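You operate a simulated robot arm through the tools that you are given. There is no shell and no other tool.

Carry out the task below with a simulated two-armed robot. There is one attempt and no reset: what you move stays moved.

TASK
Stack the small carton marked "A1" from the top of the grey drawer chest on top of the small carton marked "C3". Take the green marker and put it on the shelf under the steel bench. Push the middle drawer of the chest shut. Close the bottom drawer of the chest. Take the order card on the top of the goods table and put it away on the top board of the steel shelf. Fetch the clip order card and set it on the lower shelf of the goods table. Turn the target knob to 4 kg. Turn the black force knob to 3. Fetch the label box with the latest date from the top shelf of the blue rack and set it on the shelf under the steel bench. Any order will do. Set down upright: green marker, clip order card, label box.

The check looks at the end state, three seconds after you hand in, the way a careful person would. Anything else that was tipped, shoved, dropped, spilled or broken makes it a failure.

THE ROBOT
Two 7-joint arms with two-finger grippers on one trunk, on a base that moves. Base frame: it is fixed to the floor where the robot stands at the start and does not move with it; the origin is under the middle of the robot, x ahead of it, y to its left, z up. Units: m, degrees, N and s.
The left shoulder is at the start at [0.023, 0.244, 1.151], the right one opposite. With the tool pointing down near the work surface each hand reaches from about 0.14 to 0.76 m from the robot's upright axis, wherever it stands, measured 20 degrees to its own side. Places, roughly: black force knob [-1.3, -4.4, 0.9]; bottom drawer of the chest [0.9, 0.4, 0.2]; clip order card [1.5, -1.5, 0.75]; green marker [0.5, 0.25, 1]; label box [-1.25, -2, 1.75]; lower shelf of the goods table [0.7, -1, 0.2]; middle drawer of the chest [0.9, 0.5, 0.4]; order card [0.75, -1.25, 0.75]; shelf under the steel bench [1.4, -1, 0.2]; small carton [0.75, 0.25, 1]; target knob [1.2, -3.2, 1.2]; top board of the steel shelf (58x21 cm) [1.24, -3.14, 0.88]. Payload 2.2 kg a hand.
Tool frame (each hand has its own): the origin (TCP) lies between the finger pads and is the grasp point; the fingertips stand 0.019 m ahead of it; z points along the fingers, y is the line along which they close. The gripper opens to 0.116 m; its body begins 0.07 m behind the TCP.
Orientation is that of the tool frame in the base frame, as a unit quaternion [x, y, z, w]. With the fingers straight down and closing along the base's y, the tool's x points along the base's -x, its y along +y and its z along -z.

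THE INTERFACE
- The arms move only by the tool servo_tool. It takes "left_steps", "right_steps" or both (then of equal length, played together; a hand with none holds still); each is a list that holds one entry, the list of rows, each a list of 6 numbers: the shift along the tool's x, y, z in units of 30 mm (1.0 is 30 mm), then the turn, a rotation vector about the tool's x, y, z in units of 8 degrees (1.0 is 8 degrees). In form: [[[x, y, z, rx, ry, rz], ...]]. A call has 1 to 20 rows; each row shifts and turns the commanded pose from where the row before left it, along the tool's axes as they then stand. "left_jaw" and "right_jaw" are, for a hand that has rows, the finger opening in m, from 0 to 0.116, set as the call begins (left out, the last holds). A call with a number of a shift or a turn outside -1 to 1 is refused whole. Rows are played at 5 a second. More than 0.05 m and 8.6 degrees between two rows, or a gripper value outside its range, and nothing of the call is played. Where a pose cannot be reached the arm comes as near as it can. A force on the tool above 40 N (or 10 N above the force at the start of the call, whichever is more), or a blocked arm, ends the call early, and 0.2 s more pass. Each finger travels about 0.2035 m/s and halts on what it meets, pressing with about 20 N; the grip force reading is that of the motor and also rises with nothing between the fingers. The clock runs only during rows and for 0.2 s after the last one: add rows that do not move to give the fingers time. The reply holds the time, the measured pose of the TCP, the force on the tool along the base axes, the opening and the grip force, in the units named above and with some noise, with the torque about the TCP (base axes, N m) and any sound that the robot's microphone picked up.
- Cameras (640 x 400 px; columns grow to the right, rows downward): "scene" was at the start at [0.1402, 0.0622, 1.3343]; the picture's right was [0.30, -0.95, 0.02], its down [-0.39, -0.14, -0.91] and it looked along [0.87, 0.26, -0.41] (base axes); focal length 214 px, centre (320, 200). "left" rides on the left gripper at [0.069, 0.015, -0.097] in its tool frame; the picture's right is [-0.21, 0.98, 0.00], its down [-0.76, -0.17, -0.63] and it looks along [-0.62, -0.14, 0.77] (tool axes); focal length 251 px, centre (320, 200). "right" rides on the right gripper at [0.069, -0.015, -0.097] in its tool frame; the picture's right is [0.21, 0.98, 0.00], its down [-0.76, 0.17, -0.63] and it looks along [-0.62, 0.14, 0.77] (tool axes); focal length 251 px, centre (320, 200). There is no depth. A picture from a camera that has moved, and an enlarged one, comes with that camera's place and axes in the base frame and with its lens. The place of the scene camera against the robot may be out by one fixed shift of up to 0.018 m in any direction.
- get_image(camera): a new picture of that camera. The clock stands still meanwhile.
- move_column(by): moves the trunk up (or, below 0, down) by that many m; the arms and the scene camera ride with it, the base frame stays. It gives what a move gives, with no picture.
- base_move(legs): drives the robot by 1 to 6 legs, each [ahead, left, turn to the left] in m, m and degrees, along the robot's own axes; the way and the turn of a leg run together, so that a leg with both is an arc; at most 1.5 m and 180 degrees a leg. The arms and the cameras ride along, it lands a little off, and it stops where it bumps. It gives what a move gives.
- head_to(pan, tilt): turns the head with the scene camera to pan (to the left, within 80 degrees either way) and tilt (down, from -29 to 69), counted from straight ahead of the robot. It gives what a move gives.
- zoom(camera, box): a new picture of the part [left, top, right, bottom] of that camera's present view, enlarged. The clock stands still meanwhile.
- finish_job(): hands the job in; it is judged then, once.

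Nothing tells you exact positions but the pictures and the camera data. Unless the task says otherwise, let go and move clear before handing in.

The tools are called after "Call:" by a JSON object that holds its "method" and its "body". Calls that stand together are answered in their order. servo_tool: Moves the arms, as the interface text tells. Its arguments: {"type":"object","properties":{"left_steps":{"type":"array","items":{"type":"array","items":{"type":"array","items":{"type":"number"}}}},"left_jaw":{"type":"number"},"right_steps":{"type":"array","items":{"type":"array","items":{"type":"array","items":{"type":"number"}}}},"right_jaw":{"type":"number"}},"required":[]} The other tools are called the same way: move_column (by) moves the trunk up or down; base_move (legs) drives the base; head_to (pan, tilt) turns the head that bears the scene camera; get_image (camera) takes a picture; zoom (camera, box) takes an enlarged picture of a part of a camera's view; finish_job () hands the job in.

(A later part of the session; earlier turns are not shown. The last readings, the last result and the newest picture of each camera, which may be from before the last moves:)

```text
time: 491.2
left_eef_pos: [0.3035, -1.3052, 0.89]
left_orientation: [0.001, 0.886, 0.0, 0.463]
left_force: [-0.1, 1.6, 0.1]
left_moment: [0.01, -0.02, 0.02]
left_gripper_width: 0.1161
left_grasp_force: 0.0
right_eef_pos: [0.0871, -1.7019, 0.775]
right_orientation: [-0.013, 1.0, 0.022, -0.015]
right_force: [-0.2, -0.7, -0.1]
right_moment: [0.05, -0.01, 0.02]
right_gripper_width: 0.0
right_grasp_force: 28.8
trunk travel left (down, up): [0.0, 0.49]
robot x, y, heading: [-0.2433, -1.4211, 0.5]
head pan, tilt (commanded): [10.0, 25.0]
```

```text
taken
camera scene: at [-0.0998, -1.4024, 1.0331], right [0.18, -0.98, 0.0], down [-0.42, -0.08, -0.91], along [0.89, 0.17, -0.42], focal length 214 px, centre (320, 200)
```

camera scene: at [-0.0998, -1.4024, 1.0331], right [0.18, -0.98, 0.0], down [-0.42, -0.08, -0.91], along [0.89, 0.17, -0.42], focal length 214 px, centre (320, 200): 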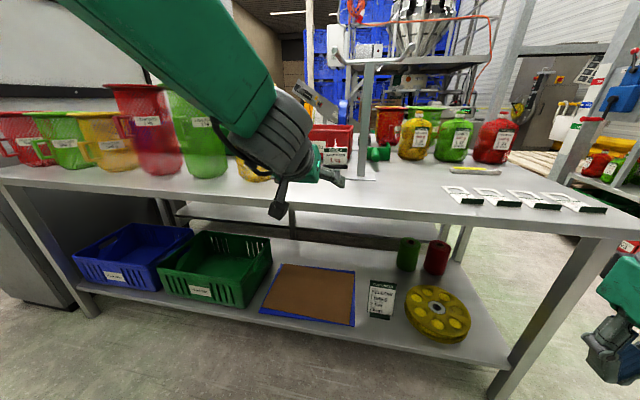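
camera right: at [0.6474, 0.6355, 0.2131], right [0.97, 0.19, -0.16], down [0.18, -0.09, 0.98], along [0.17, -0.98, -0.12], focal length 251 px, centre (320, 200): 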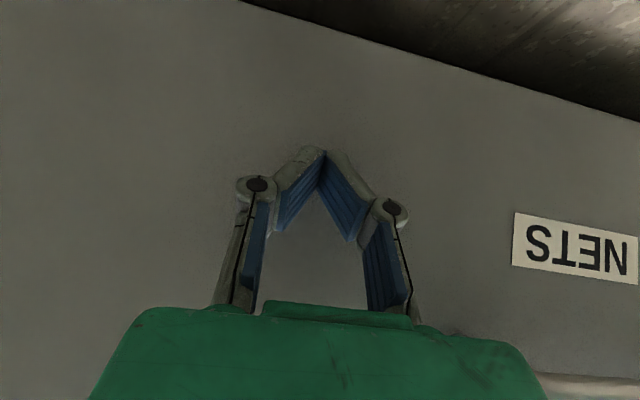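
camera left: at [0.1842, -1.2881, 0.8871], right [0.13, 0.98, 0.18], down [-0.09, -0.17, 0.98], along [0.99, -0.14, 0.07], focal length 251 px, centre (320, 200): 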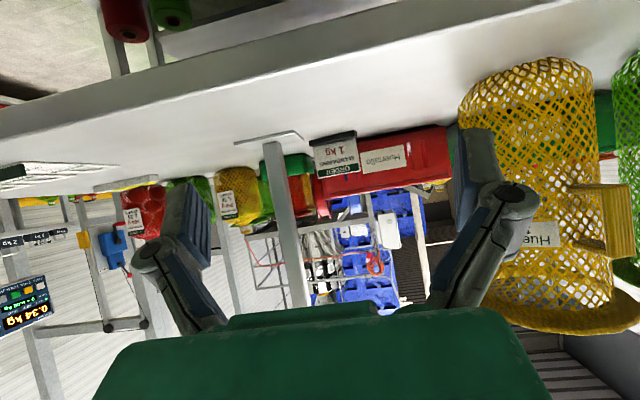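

The hand attitude is clean now. Before driving in, I'll raise the right hand above table height.

Call:
{"method": "servo_tool", "body": {"right_steps": [[[0.2, 0, -0.6, 0, 0, 0], [0.2, 0, -0.6, 0, 0, 0], [0.2, 0, -0.6, 0, 0, 0], [0.2, 0, -0.6, 0, 0, 0], [0.2, 0, -0.6, 0, 0, 0], [0.2, 0, -0.6, 0, 0, 0], [0.2, 0, -0.6, 0, 0, 0], [0.2, 0, -0.6, 0, 0, 0], [0, 0, 0, 0, 0, 0], [0, 0, 0, 0, 0, 0], [0, 0, 0, 0, 0, 0], [0, 0, 0, 0, 0, 0]]]}}

Call:
{"method": "base_move", "body": {"legs": [[0.25, 0, 0]]}}

Call:
{"method": "servo_tool", "body": {"left_steps": [[[0, 0, 0, 0, 0, 0], [0, 0, 0, 0, 0, 0], [0, 0, 0, 0, 0, 0], [0, 0, 0, 0, 0, 0], [0, 0, 0, 0, 0, 0], [0, 0, 0, 0, 0, 0], [0, 0, 0, 0, 0, 0], [0, 0, 0, 0, 0, 0], [0, 0, 0, 0, 0, 0], [0, 0, 0, 0, 0, 0], [0, 0, 0, 0, 0, 0], [0, 0, 0, 0, 0, 0]]]}}

Call:
{"method": "get_image", "body": {"camera": "left"}}

Call:
{"method": "get_image", "body": {"camera": "scene"}}

```text
time: 493.8
left_eef_pos: [0.3023, -1.3043, 0.8896]
left_orientation: [0.002, 0.886, 0.0, 0.464]
left_force: [-0.7, 0.4, -1.5]
left_moment: [0.03, 0.0, -0.03]
left_gripper_width: 0.1159
left_grasp_force: 0.1
right_eef_pos: [0.0871, -1.7018, 0.7747]
right_orientation: [-0.013, 1.0, 0.022, -0.015]
right_force: [0.2, -0.8, 0.3]
right_moment: [0.03, -0.01, -0.01]
right_gripper_width: 0.0
right_grasp_force: 28.1
right hand out of reach, approached as far as the arm can: row 1, 2, 3, 4, 5, 6, 7, 8
trunk travel left (down, up): [0.0, 0.49]
robot x, y, heading: [-0.2417, -1.4219, 0.4]
head pan, tilt (commanded): [10.0, 25.0]
```

```text
time: 495.6
left_eef_pos: [0.552, -1.3029, 0.8887]
left_orientation: [0.002, 0.887, -0.002, 0.462]
left_force: [0.7, -0.1, 0.1]
left_moment: [0.05, 0.0, -0.01]
left_gripper_width: 0.1161
left_grasp_force: 0.0
right_eef_pos: [0.335, -1.7, 0.7753]
right_orientation: [-0.011, 1.0, 0.023, -0.014]
right_force: [0.9, -0.5, 0.6]
right_moment: [-0.01, 0.01, -0.01]
right_gripper_width: 0.0
right_grasp_force: 28.5
trunk travel left (down, up): [0.0, 0.49]
robot x, y, heading: [0.0089, -1.4205, 0.3]
head pan, tilt (commanded): [10.0, 25.0]
```

```text
time: 498.2
left_eef_pos: [0.548, -1.3021, 0.8892]
left_orientation: [0.003, 0.885, -0.001, 0.465]
left_force: [-0.4, -0.2, -0.4]
left_moment: [-0.01, 0.01, -0.01]
left_gripper_width: 0.1158
left_grasp_force: 0.1
right_eef_pos: [0.3327, -1.6988, 0.7734]
right_orientation: [-0.012, 1.0, 0.023, -0.017]
right_force: [0.1, -0.4, 0.4]
right_moment: [0.01, -0.01, -0.04]
right_gripper_width: 0.0
right_grasp_force: 28.4
trunk travel left (down, up): [0.0, 0.49]
robot x, y, heading: [0.0055, -1.4172, 0.5]
head pan, tilt (commanded): [10.0, 25.0]
```

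```text
taken
camera left: at [0.4312, -1.2862, 0.8877], right [0.13, 0.98, 0.18], down [-0.09, -0.17, 0.98], along [0.99, -0.14, 0.07], focal length 251 px, centre (320, 200)
```

left: 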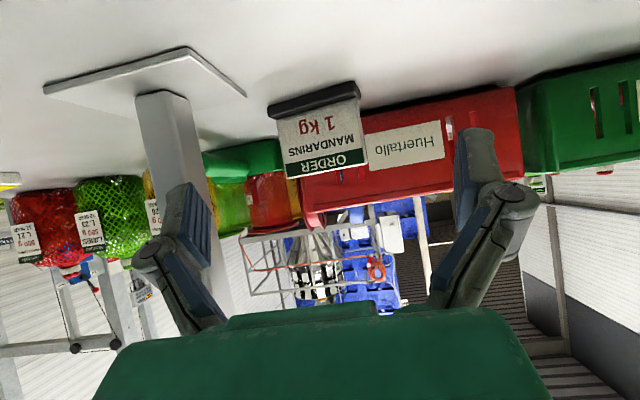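

```text
taken
camera scene: at [0.1483, -1.4001, 1.0331], right [0.18, -0.98, 0.0], down [-0.42, -0.08, -0.91], along [0.89, 0.17, -0.42], focal length 214 px, centre (320, 200)
```

scene: 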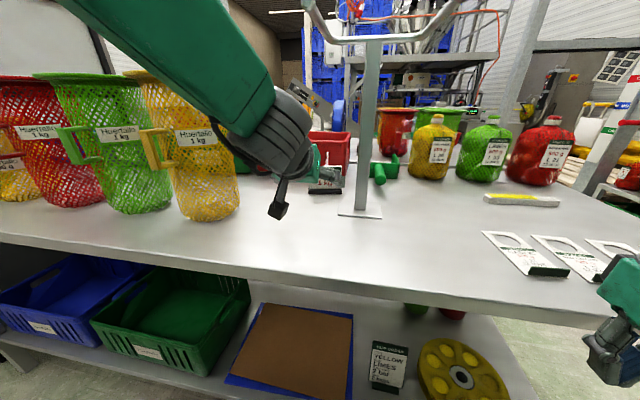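

The right hand couldn't rise and is now close to the table edge, so first I'll pull it backward and outward.

Call:
{"method": "servo_tool", "body": {"right_steps": [[[0.3, -0.3, 0, 0, 0, 0], [0.3, -0.3, 0, 0, 0, 0], [0.3, -0.3, 0, 0, 0, 0], [0.3, -0.3, 0, 0, 0, 0], [0, 0, 0, 0, 0, 0], [0, 0, 0, 0, 0, 0], [0, 0, 0, 0, 0, 0], [0, 0, 0, 0, 0, 0]]]}}

```text
time: 500.0
left_eef_pos: [0.5494, -1.3014, 0.8896]
left_orientation: [0.003, 0.885, 0.0, 0.465]
left_force: [-0.3, 0.4, 0.3]
left_moment: [0.02, -0.05, -0.02]
left_gripper_width: 0.1161
left_grasp_force: 0.1
right_eef_pos: [0.3071, -1.7426, 0.7657]
right_orientation: [-0.011, 1.0, 0.025, -0.015]
right_force: [-0.6, -0.1, 0.2]
right_moment: [0.0, 0.03, 0.02]
right_gripper_width: 0.0001
right_grasp_force: 28.6
right hand out of reach, approached as far as the arm can: row 1
trunk travel left (down, up): [0.0, 0.49]
robot x, y, heading: [0.0071, -1.4187, 0.5]
head pan, tilt (commanded): [10.0, 25.0]
```

Now I'll advance the left hand around the card, stopping short to check.

Call:
{"method": "servo_tool", "body": {"left_steps": [[[-0.167, -0.026, 0.46, 0, 0, 0], [-0.167, -0.026, 0.46, 0, 0, 0], [-0.167, -0.026, 0.46, 0, 0, 0], [-0.167, -0.026, 0.46, 0, 0, 0], [-0.167, -0.026, 0.46, 0, 0, 0], [-0.167, -0.026, 0.46, 0, 0, 0], [-0.167, -0.026, 0.46, 0, 0, 0], [0, 0, 0, 0, 0, 0], [0, 0, 0, 0, 0, 0], [0, 0, 0, 0, 0, 0]]]}}

Call:
{"method": "get_image", "body": {"camera": "left"}}

Call:
{"method": "zoom", "body": {"camera": "scene", "box": [230, 80, 430, 240]}}

```text
time: 502.2
left_eef_pos: [0.6475, -1.3091, 0.8645]
left_orientation: [0.003, 0.885, -0.001, 0.465]
left_force: [-0.6, -0.2, 0.5]
left_moment: [0.01, -0.01, 0.03]
left_gripper_width: 0.1162
left_grasp_force: 0.0
right_eef_pos: [0.3069, -1.7424, 0.7657]
right_orientation: [-0.012, 1.0, 0.025, -0.014]
right_force: [0.0, 0.1, 0.4]
right_moment: [-0.02, 0.0, -0.02]
right_gripper_width: 0.0
right_grasp_force: 28.2
trunk travel left (down, up): [0.0, 0.49]
robot x, y, heading: [0.0061, -1.4244, 0.7]
head pan, tilt (commanded): [10.0, 25.0]
```

```text
taken
camera left: at [0.5299, -1.2923, 0.8619], right [0.13, 0.98, 0.18], down [-0.09, -0.17, 0.98], along [0.99, -0.14, 0.07], focal length 251 px, centre (320, 200)
```

left: 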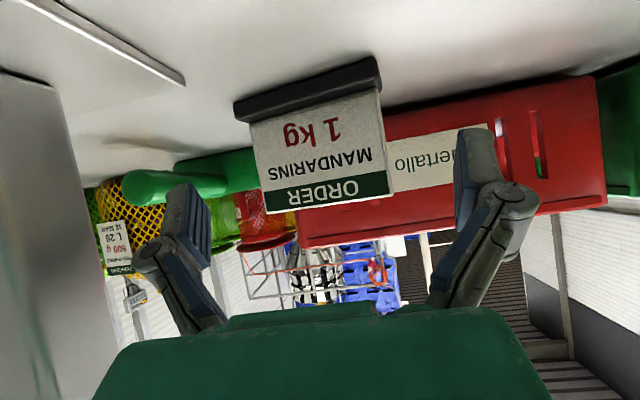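

```text
2.50 times, centred on (330, 160) of scene
camera zoom: at [0.1489, -1.4001, 1.0331], right [0.18, -0.98, 0.0], down [-0.42, -0.08, -0.91], along [0.89, 0.17, -0.43], focal length 536 px, centre (295, 300)
```

zoom: 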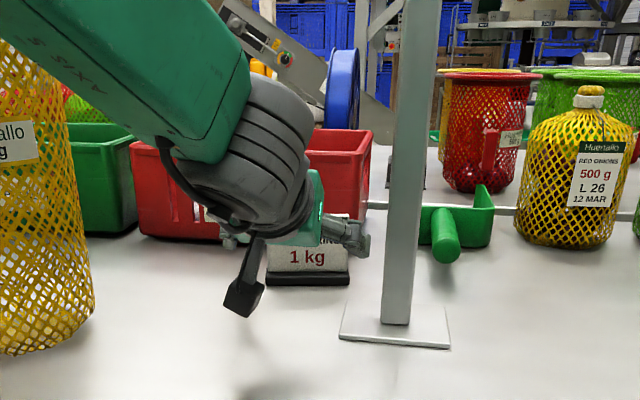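

The card is centred and the post is clear. I'll advance the last 4 cm and close.

Call:
{"method": "servo_tool", "body": {"left_steps": [[[-0.115, -0.016, 0.35, 0, 0, 0], [-0.115, -0.016, 0.35, 0, 0, 0], [-0.115, -0.016, 0.35, 0, 0, 0], [-0.115, -0.016, 0.35, 0, 0, 0], [0, 0, 0, 0, 0, 0], [0, 0, 0, 0, 0, 0]]]}}

Call:
{"method": "get_image", "body": {"camera": "left"}}

```text
time: 503.6
left_eef_pos: [0.6908, -1.3108, 0.8514]
left_orientation: [0.003, 0.886, -0.002, 0.464]
left_force: [0.2, -0.1, -0.5]
left_moment: [0.0, -0.01, -0.01]
left_gripper_width: 0.1159
left_grasp_force: 0.1
right_eef_pos: [0.3059, -1.7443, 0.7661]
right_orientation: [-0.013, 0.999, 0.025, -0.015]
right_force: [-0.9, 0.3, -0.2]
right_moment: [-0.02, 0.01, 0.02]
right_gripper_width: 0.0
right_grasp_force: 28.5
trunk travel left (down, up): [0.0, 0.49]
robot x, y, heading: [0.0048, -1.4187, 0.6]
head pan, tilt (commanded): [10.0, 25.0]
```

```text
taken
camera left: at [0.5725, -1.2949, 0.8493], right [0.13, 0.98, 0.18], down [-0.09, -0.17, 0.98], along [0.99, -0.14, 0.07], focal length 251 px, centre (320, 200)
```

left: 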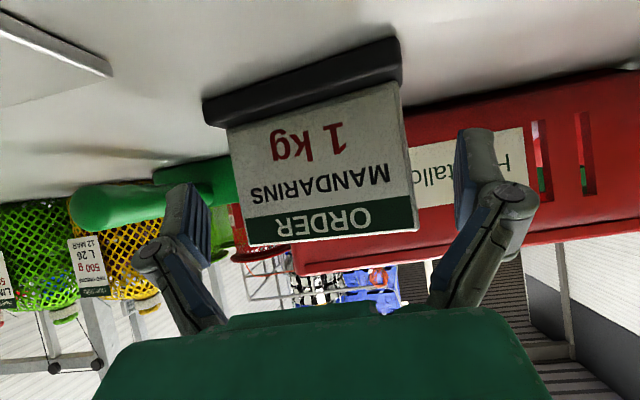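

Call:
{"method": "servo_tool", "body": {"left_steps": [[[0, 0, 0, 0, 0, 0], [0, 0, 0, 0, 0, 0], [0, 0, 0, 0, 0, 0], [0, 0, 0, 0, 0, 0], [0, 0, 0, 0, 0, 0], [0, 0, 0, 0, 0, 0]]], "left_jaw": 0.06}}

Call:
{"method": "get_image", "body": {"camera": "left"}}

```text
time: 505.0
left_eef_pos: [0.6913, -1.3118, 0.8522]
left_orientation: [0.002, 0.886, 0.0, 0.464]
left_force: [0.4, 0.1, 2.5]
left_moment: [-0.02, -0.09, -0.01]
left_gripper_width: 0.0878
left_grasp_force: 20.0
right_eef_pos: [0.3055, -1.7429, 0.7651]
right_orientation: [-0.012, 0.999, 0.025, -0.015]
right_force: [0.2, -0.3, -0.6]
right_moment: [0.0, 0.0, 0.0]
right_gripper_width: 0.0001
right_grasp_force: 28.3
trunk travel left (down, up): [0.0, 0.49]
robot x, y, heading: [0.0068, -1.4199, 0.4]
head pan, tilt (commanded): [10.0, 25.0]
```

```text
taken
camera left: at [0.5723, -1.2951, 0.8495], right [0.13, 0.98, 0.18], down [-0.09, -0.17, 0.98], along [0.99, -0.14, 0.07], focal length 251 px, centre (320, 200)
```

left: 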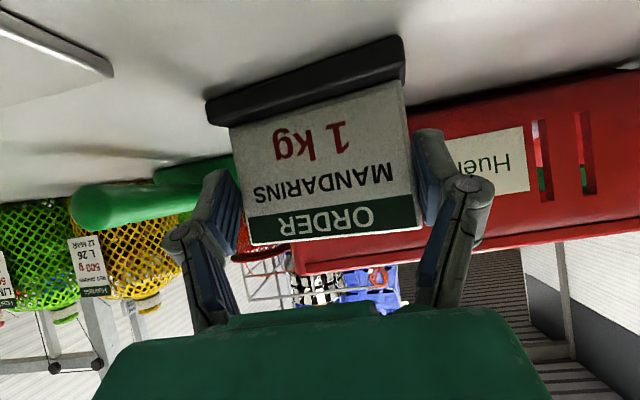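

Gripped. I'll lift it 3.5 cm and back straight out from under the hanger with the base.

Call:
{"method": "servo_tool", "body": {"left_steps": [[[-0.24, 0, -0.165, 0, 0, 0], [-0.24, 0, -0.165, 0, 0, 0], [-0.24, 0, -0.165, 0, 0, 0], [-0.24, 0, -0.165, 0, 0, 0], [0, 0, 0, 0, 0, 0], [0, 0, 0, 0, 0, 0], [0, 0, 0, 0, 0, 0], [0, 0, 0, 0, 0, 0]]]}}

Call:
{"method": "base_move", "body": {"legs": [[-0.38, 0, 0]]}}

Call:
{"method": "get_image", "body": {"camera": "left"}}

Call:
{"method": "get_image", "body": {"camera": "scene"}}

```text
time: 506.8
left_eef_pos: [0.6919, -1.3098, 0.8863]
left_orientation: [0.002, 0.885, -0.001, 0.465]
left_force: [0.1, -0.2, -1.5]
left_moment: [0.02, 0.01, 0.02]
left_gripper_width: 0.0878
left_grasp_force: 20.2
right_eef_pos: [0.3062, -1.7439, 0.7655]
right_orientation: [-0.012, 1.0, 0.025, -0.015]
right_force: [0.0, -0.4, 0.4]
right_moment: [-0.02, -0.01, 0.01]
right_gripper_width: 0.0001
right_grasp_force: 28.5
trunk travel left (down, up): [0.0, 0.49]
robot x, y, heading: [0.0079, -1.4182, 0.6]
head pan, tilt (commanded): [10.0, 25.0]
```

```text
time: 509.2
left_eef_pos: [0.3064, -1.3129, 0.8873]
left_orientation: [0.001, 0.886, 0.0, 0.464]
left_force: [0.4, 0.0, -1.3]
left_moment: [-0.01, 0.04, 0.0]
left_gripper_width: 0.0877
left_grasp_force: 19.9
right_eef_pos: [-0.0775, -1.7459, 0.7662]
right_orientation: [-0.014, 0.999, 0.026, -0.015]
right_force: [-0.2, 0.1, -0.3]
right_moment: [0.02, -0.04, 0.02]
right_gripper_width: 0.0001
right_grasp_force: 28.6
trunk travel left (down, up): [0.0, 0.49]
robot x, y, heading: [-0.378, -1.4239, 0.7]
head pan, tilt (commanded): [10.0, 25.0]
```

```text
taken
camera left: at [0.188, -1.2967, 0.885], right [0.12, 0.98, 0.18], down [-0.09, -0.17, 0.98], along [0.99, -0.14, 0.07], focal length 251 px, centre (320, 200)
```

left: 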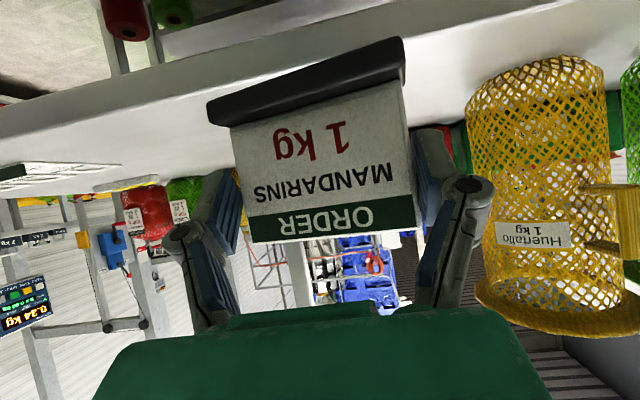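

```text
taken
camera scene: at [-0.2358, -1.4038, 1.0331], right [0.19, -0.98, 0.0], down [-0.42, -0.08, -0.91], along [0.89, 0.17, -0.42], focal length 214 px, centre (320, 200)
```

scene: 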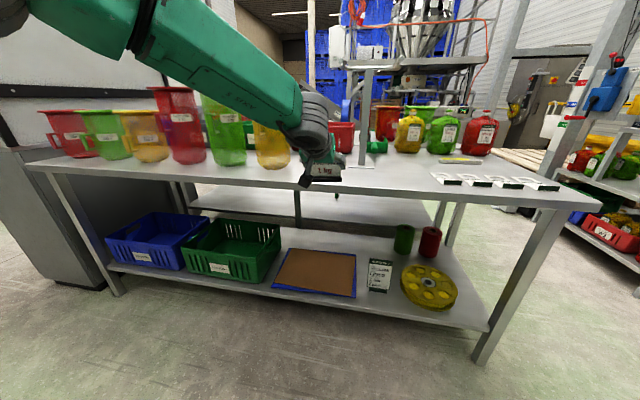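

The order card is free, and the table is undisturbed. I'll raise the trunk, draw the hand in, and drive round to the steel shelf.

Call:
{"method": "move_column", "body": {"by": 0.2}}

Call:
{"method": "servo_tool", "body": {"left_steps": [[[0.3, 0, -0.43, 0, 0, 0], [0.378, 0, -0.549, 0, 0, 0], [0.378, 0, -0.549, 0, 0, 0], [0.378, 0, -0.549, 0, 0, 0], [0.378, 0, -0.549, 0, 0, 0], [0.378, 0, -0.549, 0, 0, 0], [0.378, 0, -0.549, 0, 0, 0], [0.3, 0, -0.43, 0, 0, 0], [0, 0, 0, 0, 0, 0], [0, 0, 0, 0, 0, 0], [0, 0, 0, 0, 0, 0], [0, 0, 0, 0, 0, 0]]]}}

Call:
{"method": "base_move", "body": {"legs": [[0, -1.0, 0], [0.3, 0, 0]]}}

Call:
{"method": "head_to", "body": {"pan": -15, "tilt": 20}}

Call:
{"method": "get_image", "body": {"camera": "scene"}}

```text
time: 511.4
left_eef_pos: [0.3065, -1.3122, 1.0886]
left_orientation: [0.001, 0.885, -0.001, 0.466]
left_force: [-0.3, -1.3, -1.1]
left_moment: [0.01, 0.01, -0.01]
left_gripper_width: 0.088
left_grasp_force: 20.0
right_eef_pos: [-0.0779, -1.7461, 0.9661]
right_orientation: [-0.013, 0.999, 0.026, -0.014]
right_force: [0.5, -0.9, 0.1]
right_moment: [-0.04, -0.01, 0.0]
right_gripper_width: 0.0
right_grasp_force: 29.0
trunk travel left (down, up): [-0.2, 0.29]
robot x, y, heading: [-0.3759, -1.423, 0.9]
head pan, tilt (commanded): [10.0, 25.0]
```

```text
time: 514.0
left_eef_pos: [0.1539, -1.313, 1.0869]
left_orientation: [0.002, 0.885, -0.001, 0.465]
left_force: [-0.4, 0.0, -0.7]
left_moment: [-0.02, 0.01, -0.01]
left_gripper_width: 0.0876
left_grasp_force: 19.9
right_eef_pos: [-0.0782, -1.7457, 0.9652]
right_orientation: [-0.012, 0.999, 0.026, -0.015]
right_force: [0.7, 0.5, 0.1]
right_moment: [-0.01, 0.02, 0.03]
right_gripper_width: 0.0
right_grasp_force: 28.4
trunk travel left (down, up): [-0.2, 0.29]
robot x, y, heading: [-0.3794, -1.4209, 0.9]
head pan, tilt (commanded): [10.0, 25.0]
```

```text
time: 520.8
left_eef_pos: [0.4706, -2.2965, 1.0886]
left_orientation: [-0.004, 0.885, 0.002, 0.466]
left_force: [0.0, 0.5, -0.9]
left_moment: [0.02, 0.01, -0.02]
left_gripper_width: 0.0873
left_grasp_force: 20.7
right_eef_pos: [0.2435, -2.7325, 0.9672]
right_orientation: [-0.019, 0.999, 0.026, -0.015]
right_force: [1.2, -0.4, -0.2]
right_moment: [-0.01, 0.03, 0.0]
right_gripper_width: 0.0
right_grasp_force: 28.8
trunk travel left (down, up): [-0.2, 0.29]
robot x, y, heading: [-0.0593, -2.4148, 1.6]
head pan, tilt (commanded): [10.0, 25.0]
```

```text
time: 521.7
left_eef_pos: [0.4673, -2.2977, 1.0899]
left_orientation: [-0.004, 0.885, 0.002, 0.466]
left_force: [0.0, 1.0, -1.2]
left_moment: [-0.01, -0.02, 0.01]
left_gripper_width: 0.0875
left_grasp_force: 20.5
right_eef_pos: [0.2408, -2.7322, 0.9682]
right_orientation: [-0.019, 0.999, 0.027, -0.011]
right_force: [-0.5, 0.2, -0.3]
right_moment: [0.0, 0.03, -0.01]
right_gripper_width: 0.0
right_grasp_force: 28.5
trunk travel left (down, up): [-0.2, 0.29]
robot x, y, heading: [-0.0626, -2.4165, 1.4]
head pan, tilt (commanded): [-15.0, 20.0]
```

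```text
taken
camera scene: at [0.0812, -2.4327, 1.2412], right [-0.23, -0.97, 0.0], down [-0.34, 0.08, -0.94], along [0.91, -0.22, -0.34], focal length 214 px, centre (320, 200)
```

scene: 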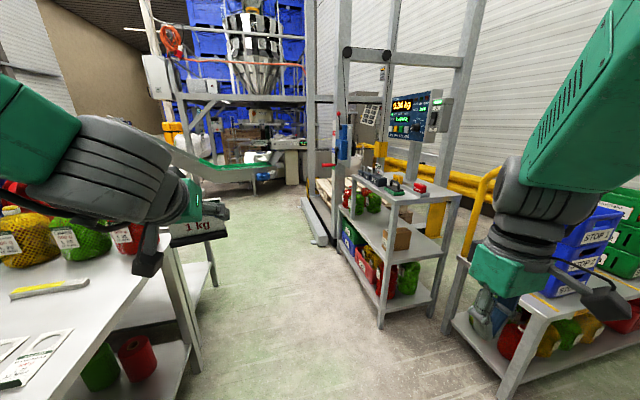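

The steel shelf and its top board are ahead on the right. I'll drive east to stand in front of it, then turn to face it.

Call:
{"method": "base_move", "body": {"legs": [[1.2, 0.0, 0]]}}

Call:
{"method": "base_move", "body": {"legs": [[0, 0, -91.5]]}}

Call:
{"method": "head_to", "body": {"pan": 0, "tilt": 25}}

Call:
{"method": "get_image", "body": {"camera": "scene"}}

```text
time: 527.8
left_eef_pos: [1.6682, -2.2672, 1.0886]
left_orientation: [-0.004, 0.885, 0.002, 0.466]
left_force: [-0.6, 0.1, -1.1]
left_moment: [0.02, 0.01, 0.0]
left_gripper_width: 0.087
left_grasp_force: 19.6
right_eef_pos: [1.4431, -2.7034, 0.9667]
right_orientation: [-0.02, 0.999, 0.026, -0.012]
right_force: [-0.3, 0.1, 0.4]
right_moment: [0.02, -0.01, -0.02]
right_gripper_width: 0.0
right_grasp_force: 28.3
trunk travel left (down, up): [-0.2, 0.29]
robot x, y, heading: [1.1398, -2.3841, 1.4]
head pan, tilt (commanded): [-15.0, 20.0]
```

```text
time: 532.1
left_eef_pos: [1.2485, -2.913, 1.0894]
left_orientation: [0.627, 0.623, -0.331, 0.329]
left_force: [-0.1, -0.2, 0.5]
left_moment: [0.02, -0.02, 0.02]
left_gripper_width: 0.0864
left_grasp_force: 20.0
right_eef_pos: [0.8174, -2.6801, 0.9682]
right_orientation: [0.698, 0.715, 0.027, 0.011]
right_force: [1.2, -0.8, 0.1]
right_moment: [-0.03, -0.04, 0.0]
right_gripper_width: 0.0
right_grasp_force: 28.3
trunk travel left (down, up): [-0.2, 0.29]
robot x, y, heading: [1.1355, -2.3853, -89.5]
head pan, tilt (commanded): [-15.0, 20.0]
```

```text
time: 532.8
left_eef_pos: [1.2473, -2.9121, 1.0909]
left_orientation: [0.626, 0.624, -0.332, 0.33]
left_force: [0.4, -0.8, -1.0]
left_moment: [-0.01, 0.02, 0.0]
left_gripper_width: 0.0866
left_grasp_force: 20.1
right_eef_pos: [0.8165, -2.679, 0.9686]
right_orientation: [0.698, 0.715, 0.026, 0.012]
right_force: [0.6, -1.5, 0.5]
right_moment: [-0.02, -0.02, 0.0]
right_gripper_width: 0.0
right_grasp_force: 28.4
trunk travel left (down, up): [-0.2, 0.29]
robot x, y, heading: [1.1378, -2.3863, -89.5]
head pan, tilt (commanded): [0.0, 25.0]
```

```text
taken
camera scene: at [1.1514, -2.5159, 1.2331], right [-1.0, -0.01, 0.0], down [0.0, 0.42, -0.91], along [0.01, -0.91, -0.42], focal length 214 px, centre (320, 200)
```

scene: 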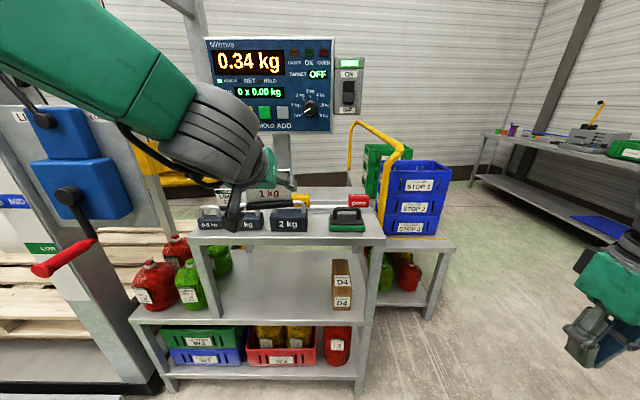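

I'm facing the steel shelf: the weights are on the top board and the display with the target knob is above. I'll zoom in.

Call:
{"method": "zoom", "body": {"camera": "scene", "box": [180, 30, 380, 150]}}

Call:
{"method": "zoom", "body": {"camera": "scene", "box": [170, 150, 410, 270]}}

Call:
{"method": "get_image", "body": {"camera": "left"}}

```text
3.20 times, centred on (280, 90) of scene
camera zoom: at [1.1514, -2.5159, 1.2331], right [-1.0, -0.01, 0.0], down [0.0, 0.42, -0.91], along [0.01, -0.91, -0.42], focal length 686 px, centre (448, 552)
```

zoom: 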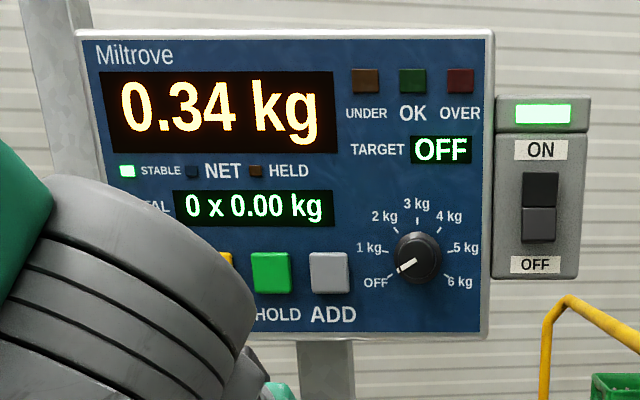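

```text
2.67 times, centred on (290, 210) of scene
camera zoom: at [1.1514, -2.5159, 1.2331], right [-1.0, -0.01, 0.0], down [0.0, 0.42, -0.91], along [0.01, -0.91, -0.42], focal length 572 px, centre (400, 173)
```

zoom: 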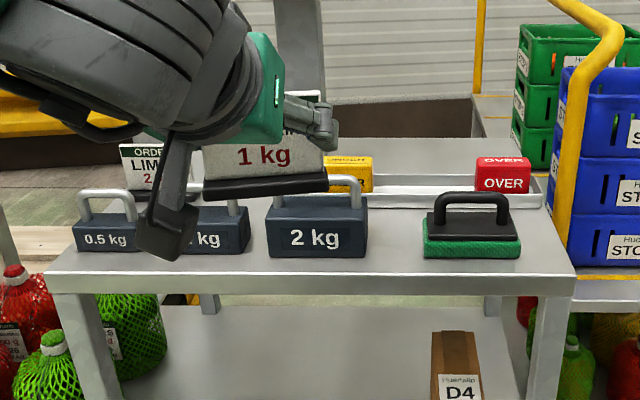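

```text
taken
camera left: at [1.2651, -2.7927, 1.0877], right [0.98, -0.13, 0.18], down [-0.17, 0.1, 0.98], along [-0.14, -0.99, 0.07], focal length 251 px, centre (320, 200)
```

left: 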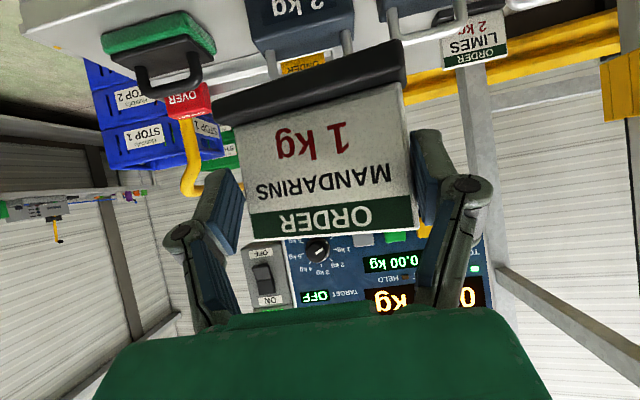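

The board's only free spot is behind the weights, which needs a steeper grip. I'll take the card back to the goods table, set it down and regrasp it from steeper above. I'll drive back the way I came.

Call:
{"method": "base_move", "body": {"legs": [[0, 0, 89.5], [-1.35, 0, 0], [0, 0.77, 0]]}}

Call:
{"method": "head_to", "body": {"pan": 0, "tilt": 35}}

Call:
{"method": "get_image", "body": {"camera": "scene"}}

Call:
{"method": "get_image", "body": {"camera": "left"}}

```text
time: 547.2
left_eef_pos: [0.3144, -1.5303, 1.0901]
left_orientation: [-0.002, 0.883, 0.002, 0.468]
left_force: [-0.1, 0.4, -0.3]
left_moment: [0.0, 0.02, 0.02]
left_gripper_width: 0.0598
left_grasp_force: 0.1
right_eef_pos: [0.0852, -1.9649, 0.9686]
right_orientation: [-0.018, 0.999, 0.028, -0.011]
right_force: [0.1, -0.1, 0.6]
right_moment: [0.01, 0.01, 0.03]
right_gripper_width: 0.0
right_grasp_force: 28.3
trunk travel left (down, up): [-0.2, 0.29]
robot x, y, heading: [-0.2135, -1.6429, 1.0]
head pan, tilt (commanded): [0.0, 25.0]
```

```text
time: 547.9
left_eef_pos: [0.3123, -1.5303, 1.0917]
left_orientation: [-0.003, 0.883, 0.001, 0.469]
left_force: [-0.1, 0.8, -0.1]
left_moment: [-0.02, -0.03, -0.02]
left_gripper_width: 0.0597
left_grasp_force: 0.1
right_eef_pos: [0.0844, -1.9642, 0.9705]
right_orientation: [-0.017, 0.999, 0.027, -0.009]
right_force: [-0.7, -1.1, 0.7]
right_moment: [-0.04, -0.01, 0.0]
right_gripper_width: 0.0001
right_grasp_force: 28.4
trunk travel left (down, up): [-0.2, 0.29]
robot x, y, heading: [-0.2146, -1.645, 1.2]
head pan, tilt (commanded): [0.0, 35.0]
```

```text
taken
camera scene: at [-0.0728, -1.6401, 1.2174], right [0.02, -1.0, 0.0], down [-0.57, -0.01, -0.82], along [0.82, 0.02, -0.58], focal length 214 px, centre (320, 200)
```

scene: 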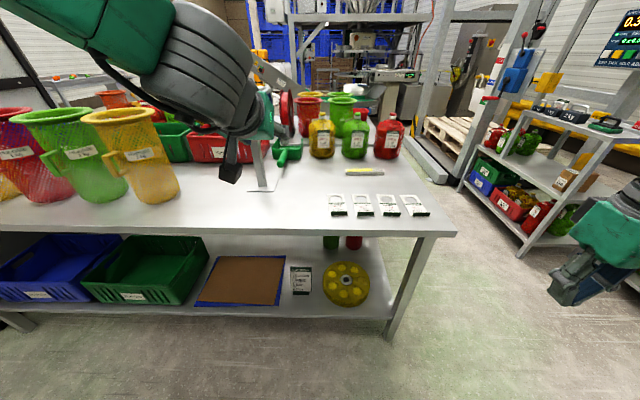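

```text
taken
camera left: at [0.1928, -1.5158, 1.0884], right [0.12, 0.98, 0.18], down [-0.1, -0.17, 0.98], along [0.99, -0.13, 0.08], focal length 251 px, centre (320, 200)
```

left: 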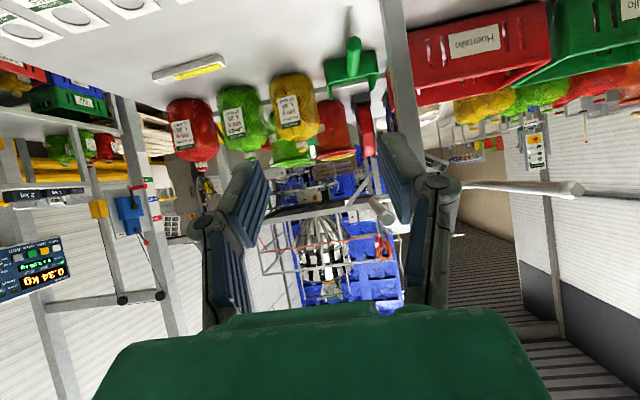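

The card has slipped out of the grip somewhere during the drive. I need to find it, so I'll search the floor along the path.

Call:
{"method": "zoom", "body": {"camera": "scene", "box": [380, 170, 640, 400]}}

Call:
{"method": "head_to", "body": {"pan": -16, "tilt": 45}}

Call:
{"method": "get_image", "body": {"camera": "scene"}}

Call:
{"method": "get_image", "body": {"camera": "right"}}

```text
1.74 times, centred on (510, 285) of scene
camera zoom: at [-0.0728, -1.6401, 1.2174], right [0.02, -1.0, 0.0], down [-0.57, -0.01, -0.82], along [0.82, 0.02, -0.58], focal length 373 px, centre (-10, 52)
```

zoom: 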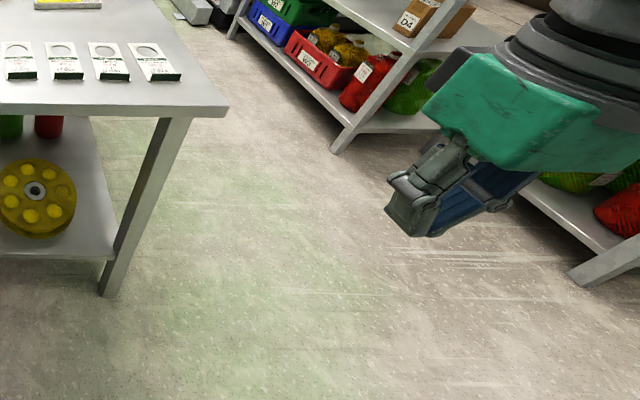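

```text
time: 548.7
left_eef_pos: [0.3111, -1.5307, 1.0911]
left_orientation: [-0.002, 0.883, 0.002, 0.469]
left_force: [0.2, 0.0, -0.7]
left_moment: [0.02, 0.03, 0.0]
left_gripper_width: 0.0601
left_grasp_force: 0.1
right_eef_pos: [0.0838, -1.9652, 0.97]
right_orientation: [-0.017, 0.999, 0.028, -0.011]
right_force: [0.5, -0.7, -0.1]
right_moment: [0.02, -0.02, -0.03]
right_gripper_width: 0.0
right_grasp_force: 28.6
trunk travel left (down, up): [-0.2, 0.29]
robot x, y, heading: [-0.2114, -1.6465, 1.2]
head pan, tilt (commanded): [-16.0, 45.0]
```

```text
taken
camera scene: at [-0.082, -1.6626, 1.2026], right [-0.26, -0.97, 0.0], down [-0.69, 0.18, -0.71], along [0.68, -0.18, -0.71], focal length 214 px, centre (320, 200)
```

scene: 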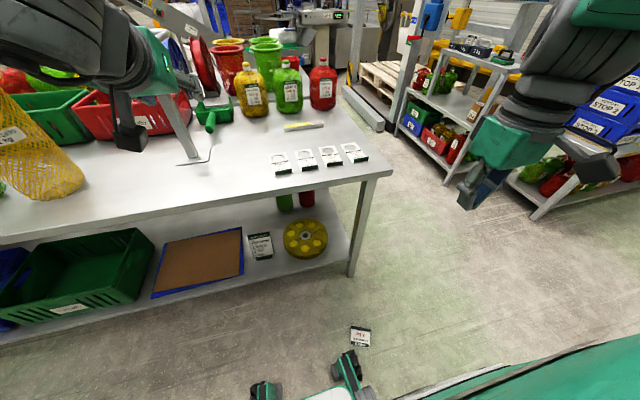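

```text
taken
camera right: at [0.0167, -1.9875, 1.065], right [-0.25, 0.97, 0.06], down [0.76, 0.16, 0.63], along [0.6, 0.2, -0.78], focal length 251 px, centre (320, 200)
```

right: 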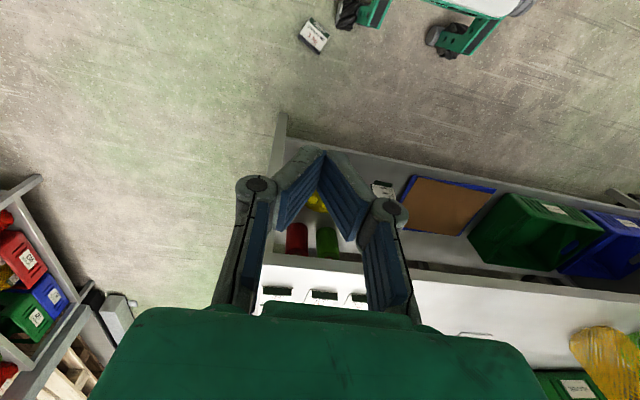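

I found it: the card is on the floor just ahead of the robot's front right wheel. I'll zoom in.

Call:
{"method": "zoom", "body": {"camera": "scene", "box": [310, 300, 410, 380]}}

Call:
{"method": "zoom", "body": {"camera": "right", "box": [270, 0, 370, 80]}}

```text
5.00 times, centred on (360, 340) of scene
camera zoom: at [-0.082, -1.6626, 1.2026], right [-0.26, -0.97, 0.0], down [-0.69, 0.18, -0.71], along [0.68, -0.18, -0.71], focal length 1072 px, centre (120, -500)
```

zoom: 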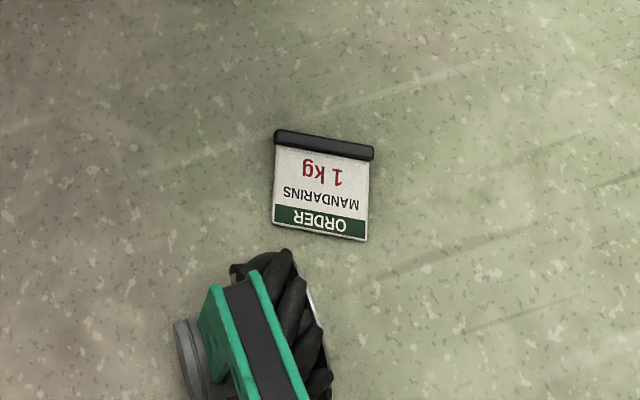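

```text
5.00 times, centred on (320, 40) of right
camera zoom: at [0.0167, -1.9875, 1.065], right [-0.25, 0.97, 0.06], down [0.76, 0.16, 0.63], along [0.6, 0.2, -0.78], focal length 1257 px, centre (320, 1000)
```

zoom: 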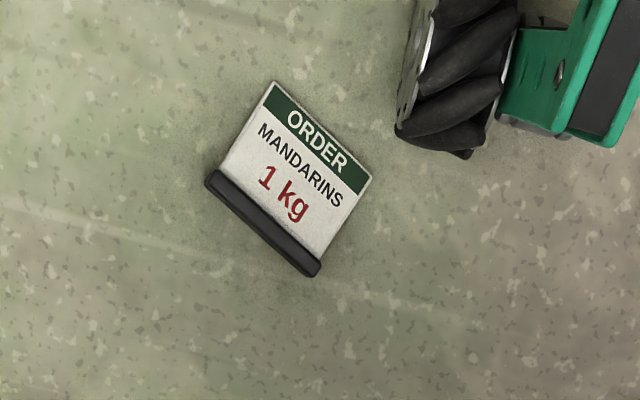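

The order card lies flat, face up, on the floor with its base pointing away from the robot. I'll back off without touching it, go round to its south side, and face north to pick it up with the right hand.

Call:
{"method": "base_move", "body": {"legs": [[-0.2, 0.02, 0], [0, -0.84, 0], [0, 0, 89]]}}

Call:
{"method": "head_to", "body": {"pan": 0, "tilt": 50}}

Call:
{"method": "get_image", "body": {"camera": "scene"}}

```text
time: 558.1
left_eef_pos: [-0.4972, -1.9256, 1.0893]
left_orientation: [-0.615, 0.634, 0.326, 0.335]
left_force: [0.3, 0.3, 0.1]
left_moment: [-0.03, -0.02, 0.02]
left_gripper_width: 0.0603
left_grasp_force: 0.2
right_eef_pos: [-0.0732, -2.1694, 0.969]
right_orientation: [-0.706, 0.707, 0.013, -0.026]
right_force: [-0.2, -0.4, -0.3]
right_moment: [-0.03, -0.01, -0.02]
right_gripper_width: 0.0002
right_grasp_force: 28.4
trunk travel left (down, up): [-0.2, 0.29]
robot x, y, heading: [-0.4011, -2.4556, 88.9]
head pan, tilt (commanded): [-16.0, 45.0]
```

```text
time: 558.9
left_eef_pos: [-0.4982, -1.9274, 1.0923]
left_orientation: [-0.616, 0.634, 0.327, 0.336]
left_force: [1.2, 0.5, 0.6]
left_moment: [-0.01, 0.03, -0.02]
left_gripper_width: 0.0598
left_grasp_force: 0.1
right_eef_pos: [-0.072, -2.1702, 0.9693]
right_orientation: [-0.706, 0.708, 0.014, -0.027]
right_force: [-0.1, -0.3, 0.5]
right_moment: [-0.02, 0.01, -0.02]
right_gripper_width: 0.0001
right_grasp_force: 28.9
trunk travel left (down, up): [-0.2, 0.29]
robot x, y, heading: [-0.4012, -2.4546, 89.2]
head pan, tilt (commanded): [0.0, 50.0]
```

```text
taken
camera scene: at [-0.3903, -2.3323, 1.1957], right [1.0, -0.02, 0.0], down [-0.01, -0.77, -0.64], along [0.01, 0.64, -0.77], focal length 214 px, centre (320, 200)
```

scene: 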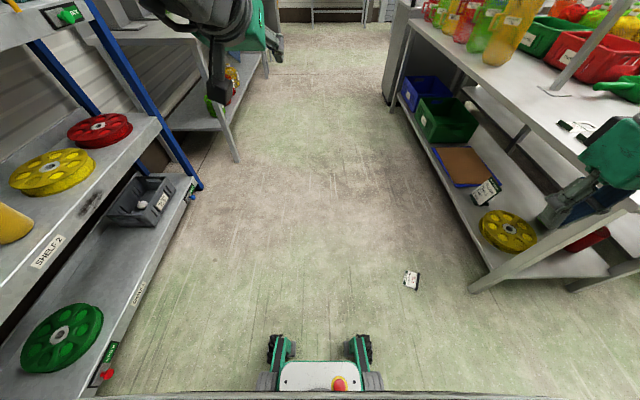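

The card is visible at about (0.11, -1.92). I'll shift right, lower the trunk, and turn the right hand so its closing direction matches the card's width.

Call:
{"method": "base_move", "body": {"legs": [[0, -0.31, 0]]}}

Call:
{"method": "move_column", "body": {"by": -0.2}}

Call:
{"method": "servo_tool", "body": {"right_steps": [[[0, 0, 0, 0, 0, -0.695], [0, 0, 0, 0, 0, -0.695], [0, 0, 0, 0, 0, -0.695], [0, 0, 0, 0, 0, -0.695], [0, 0, 0, 0, 0, -0.695], [0, 0, 0, 0, 0, -0.695], [0, 0, 0, 0, 0, -0.695], [0, 0, 0, 0, 0, -0.695], [0, 0, 0, 0, 0, -0.695], [0, 0, 0, 0, 0, -0.695], [0, 0, 0, 0, 0, -0.695], [0, 0, 0, 0, 0, -0.695], [0, 0, 0, 0, 0, 0], [0, 0, 0, 0, 0, 0], [0, 0, 0, 0, 0, 0], [0, 0, 0, 0, 0, 0]]], "right_jaw": 0.116}}

Call:
{"method": "get_image", "body": {"camera": "right"}}

Call:
{"method": "get_image", "body": {"camera": "scene"}}

```text
time: 561.0
left_eef_pos: [-0.2009, -1.9324, 1.0912]
left_orientation: [-0.615, 0.634, 0.32, 0.343]
left_force: [-1.5, 0.2, 0.0]
left_moment: [0.01, -0.08, -0.12]
left_gripper_width: 0.0599
left_grasp_force: 0.1
right_eef_pos: [0.2242, -2.1802, 0.9748]
right_orientation: [-0.705, 0.709, 0.008, -0.017]
right_force: [-1.4, 0.0, 0.6]
right_moment: [0.0, -0.04, -0.01]
right_gripper_width: 0.0
right_grasp_force: 28.6
trunk travel left (down, up): [-0.2, 0.29]
robot x, y, heading: [-0.093, -2.4618, 88.6]
head pan, tilt (commanded): [0.0, 50.0]
```

```text
time: 563.1
left_eef_pos: [-0.1869, -1.9358, 0.8922]
left_orientation: [-0.613, 0.636, 0.325, 0.339]
left_force: [-0.1, -0.6, -0.5]
left_moment: [0.03, -0.01, -0.03]
left_gripper_width: 0.0597
left_grasp_force: 0.1
right_eef_pos: [0.2364, -2.1827, 0.7692]
right_orientation: [-0.704, 0.71, 0.012, -0.027]
right_force: [0.0, -0.9, -0.1]
right_moment: [-0.02, -0.01, -0.01]
right_gripper_width: 0.0
right_grasp_force: 28.0
trunk travel left (down, up): [0.0, 0.49]
robot x, y, heading: [-0.0937, -2.4581, 88.4]
head pan, tilt (commanded): [0.0, 50.0]
```

```text
time: 566.5
left_eef_pos: [-0.1819, -1.9353, 0.8925]
left_orientation: [-0.612, 0.636, 0.326, 0.339]
left_force: [-0.2, 0.1, -0.9]
left_moment: [0.0, 0.0, -0.01]
left_gripper_width: 0.0599
left_grasp_force: 0.0
right_eef_pos: [0.2458, -2.1763, 0.7642]
right_orientation: [0.978, -0.206, -0.027, 0.012]
right_force: [0.5, -0.1, -0.3]
right_moment: [-0.02, 0.0, 0.02]
right_gripper_width: 0.1162
right_grasp_force: 0.0
right hand out of reach, approached as far as the arm can: row 1
trunk travel left (down, up): [0.0, 0.49]
robot x, y, heading: [-0.0959, -2.4603, 88.7]
head pan, tilt (commanded): [0.0, 50.0]
```

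```text
taken
camera right: at [0.3201, -2.1896, 0.8562], right [-0.2, -0.98, 0.02], down [-0.72, 0.16, 0.67], along [-0.66, 0.12, -0.74], focal length 251 px, centre (320, 200)
```

right: 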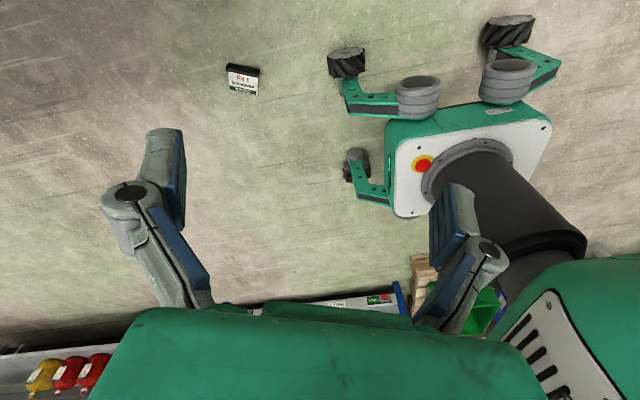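

```text
taken
camera scene: at [-0.0798, -2.3394, 0.9957], right [1.0, -0.03, 0.0], down [-0.02, -0.77, -0.64], along [0.02, 0.64, -0.77], focal length 214 px, centre (320, 200)
```

scene: 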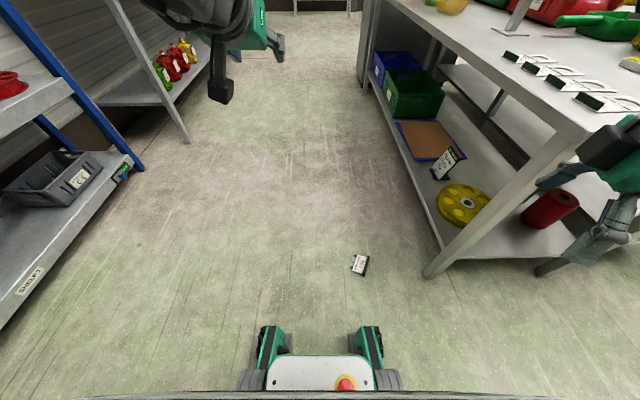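

Call:
{"method": "zoom", "body": {"camera": "right", "box": [200, 45, 290, 115]}}

Call:
{"method": "zoom", "body": {"camera": "scene", "box": [320, 235, 400, 295]}}

```text
5.71 times, centred on (245, 80) of right
camera zoom: at [0.3201, -2.1896, 0.8562], right [-0.2, -0.98, 0.02], down [-0.72, 0.16, 0.67], along [-0.66, 0.12, -0.74], focal length 1437 px, centre (749, 886)
```

zoom: 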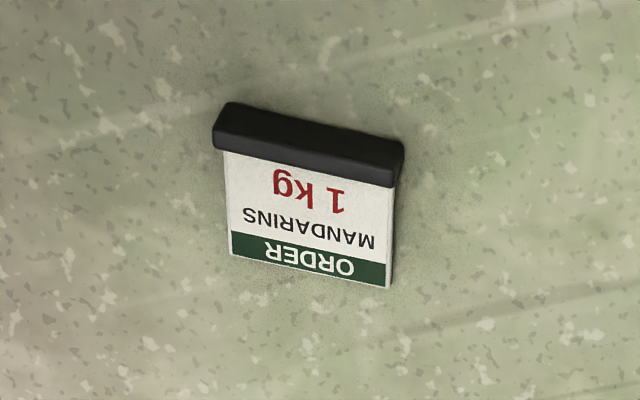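

```text
6.67 times, centred on (360, 265) of scene
camera zoom: at [-0.0798, -2.3394, 0.9957], right [1.0, -0.03, 0.0], down [-0.02, -0.77, -0.64], along [0.02, 0.64, -0.77], focal length 1430 px, centre (53, -233)
```

zoom: 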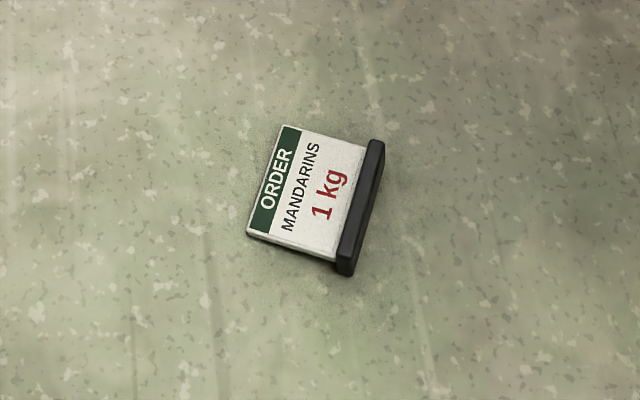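

The base bar of the card is centred near (0.151, -1.944) and about 9.2 cm long, so I'll grip it by the bar's two ends, which is firmer than the thin board. I'll move the right hand over it and level it.

Call:
{"method": "servo_tool", "body": {"right_steps": [[[-0.6, -0.58, 0, 0.0246, 0.0343, 0], [-0.6, -0.58, 0, 0.0246, 0.0343, 0], [-0.6, -0.58, 0, 0.0246, 0.0343, 0], [-0.6, -0.58, 0, 0.0246, 0.0343, 0], [-0.6, -0.58, 0, 0.0246, 0.0343, 0], [-0.6, -0.58, 0, 0.0246, 0.0343, 0], [-0.6, -0.58, 0, 0.0246, 0.0343, 0], [-0.6, -0.58, 0, 0.0246, 0.0343, 0], [-0.6, -0.58, 0, 0.0246, 0.0343, 0], [-0.6, -0.58, 0, 0.0246, 0.0343, 0], [0, 0, 0.8, 0, 0, 0], [0, 0, 0.8, 0, 0, 0], [0, 0, 0.8, 0, 0, 0], [0, 0, 0.8, 0, 0, 0], [0, 0, 0.8, 0, 0, 0], [0, 0, 0.8, 0, 0, 0], [0, 0, 0, 0, 0, 0], [0, 0, 0, 0, 0, 0], [0, 0, 0, 0, 0, 0], [0, 0, 0, 0, 0, 0]]]}}

Call:
{"method": "get_image", "body": {"camera": "right"}}

```text
time: 570.7
left_eef_pos: [-0.1824, -1.936, 0.8931]
left_orientation: [-0.612, 0.636, 0.326, 0.339]
left_force: [0.2, -0.2, 0.4]
left_moment: [0.02, -0.05, -0.04]
left_gripper_width: 0.0599
left_grasp_force: 0.0
right_eef_pos: [0.1518, -1.9432, 0.6225]
right_orientation: [0.979, -0.205, 0.002, -0.001]
right_force: [-0.5, 0.0, 1.0]
right_moment: [0.0, 0.0, 0.0]
right_gripper_width: 0.1163
right_grasp_force: 0.0
trunk travel left (down, up): [0.0, 0.49]
robot x, y, heading: [-0.0932, -2.4607, 88.7]
head pan, tilt (commanded): [0.0, 50.0]
```

```text
taken
camera right: at [0.221, -1.9573, 0.7184], right [-0.2, -0.98, 0.0], down [-0.76, 0.15, 0.63], along [-0.62, 0.12, -0.78], focal length 251 px, centre (320, 200)
```

right: 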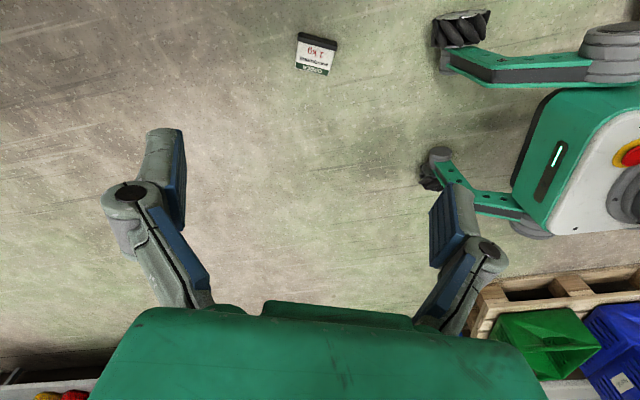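

Call:
{"method": "zoom", "body": {"camera": "right", "box": [280, 20, 360, 90]}}

```text
5.71 times, centred on (320, 55) of right
camera zoom: at [0.221, -1.9573, 0.7184], right [-0.2, -0.98, 0.0], down [-0.76, 0.15, 0.63], along [-0.62, 0.12, -0.78], focal length 1437 px, centre (320, 1029)
```

zoom: 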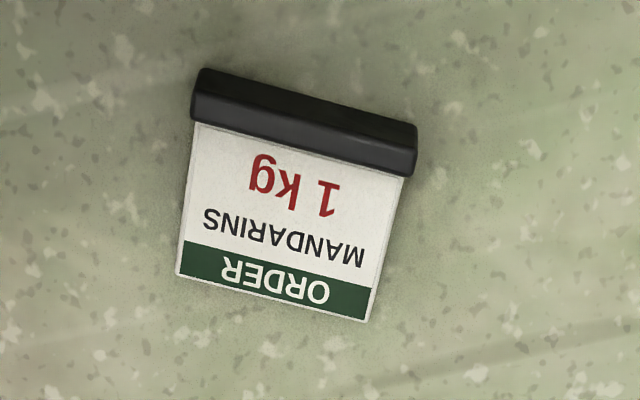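

The closer view puts the bar centre at about (0.138, -1.934). I'll adjust and descend to 15 cm above the floor.

Call:
{"method": "servo_tool", "body": {"right_steps": [[[-0.035, -0.007, 0.5, 0, 0, 0], [-0.035, -0.007, 0.94, 0, 0, 0], [-0.035, -0.007, 0.94, 0, 0, 0], [-0.035, -0.007, 0.94, 0, 0, 0], [-0.035, -0.007, 0.94, 0, 0, 0], [-0.035, -0.007, 0.94, 0, 0, 0], [-0.035, -0.007, 0.94, 0, 0, 0], [-0.035, -0.007, 0.94, 0, 0, 0], [-0.035, -0.007, 0.94, 0, 0, 0], [-0.035, -0.007, 0.94, 0, 0, 0], [-0.035, -0.007, 0.94, 0, 0, 0], [-0.035, -0.007, 0.94, 0, 0, 0], [-0.035, -0.007, 0.94, 0, 0, 0], [-0.035, -0.007, 0.94, 0, 0, 0], [-0.035, -0.007, 0.94, 0, 0, 0], [-0.035, -0.007, 0.94, 0, 0, 0], [0, 0, 0.5, 0, 0, 0], [0, 0, 0, 0, 0, 0], [0, 0, 0, 0, 0, 0], [0, 0, 0, 0, 0, 0]]]}}

Call:
{"method": "get_image", "body": {"camera": "right"}}

```text
time: 574.9
left_eef_pos: [-0.1822, -1.9352, 0.894]
left_orientation: [-0.612, 0.636, 0.326, 0.338]
left_force: [0.1, 0.1, 0.3]
left_moment: [0.0, 0.0, -0.01]
left_gripper_width: 0.0601
left_grasp_force: 0.1
right_eef_pos: [0.14, -1.9349, 0.1687]
right_orientation: [0.979, -0.206, 0.001, 0.0]
right_force: [0.2, 0.2, -0.2]
right_moment: [0.0, 0.05, -0.01]
right_gripper_width: 0.116
right_grasp_force: 0.0
trunk travel left (down, up): [0.0, 0.49]
robot x, y, heading: [-0.094, -2.4593, 88.8]
head pan, tilt (commanded): [0.0, 50.0]
```

```text
taken
camera right: at [0.2085, -1.9486, 0.2648], right [-0.2, -0.98, 0.0], down [-0.76, 0.15, 0.63], along [-0.62, 0.12, -0.78], focal length 251 px, centre (320, 200)
```

right: 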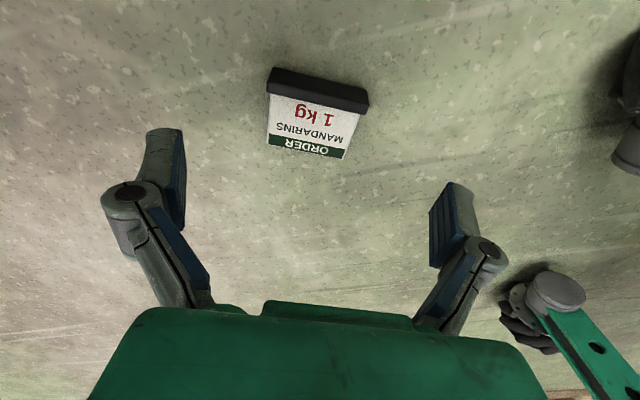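

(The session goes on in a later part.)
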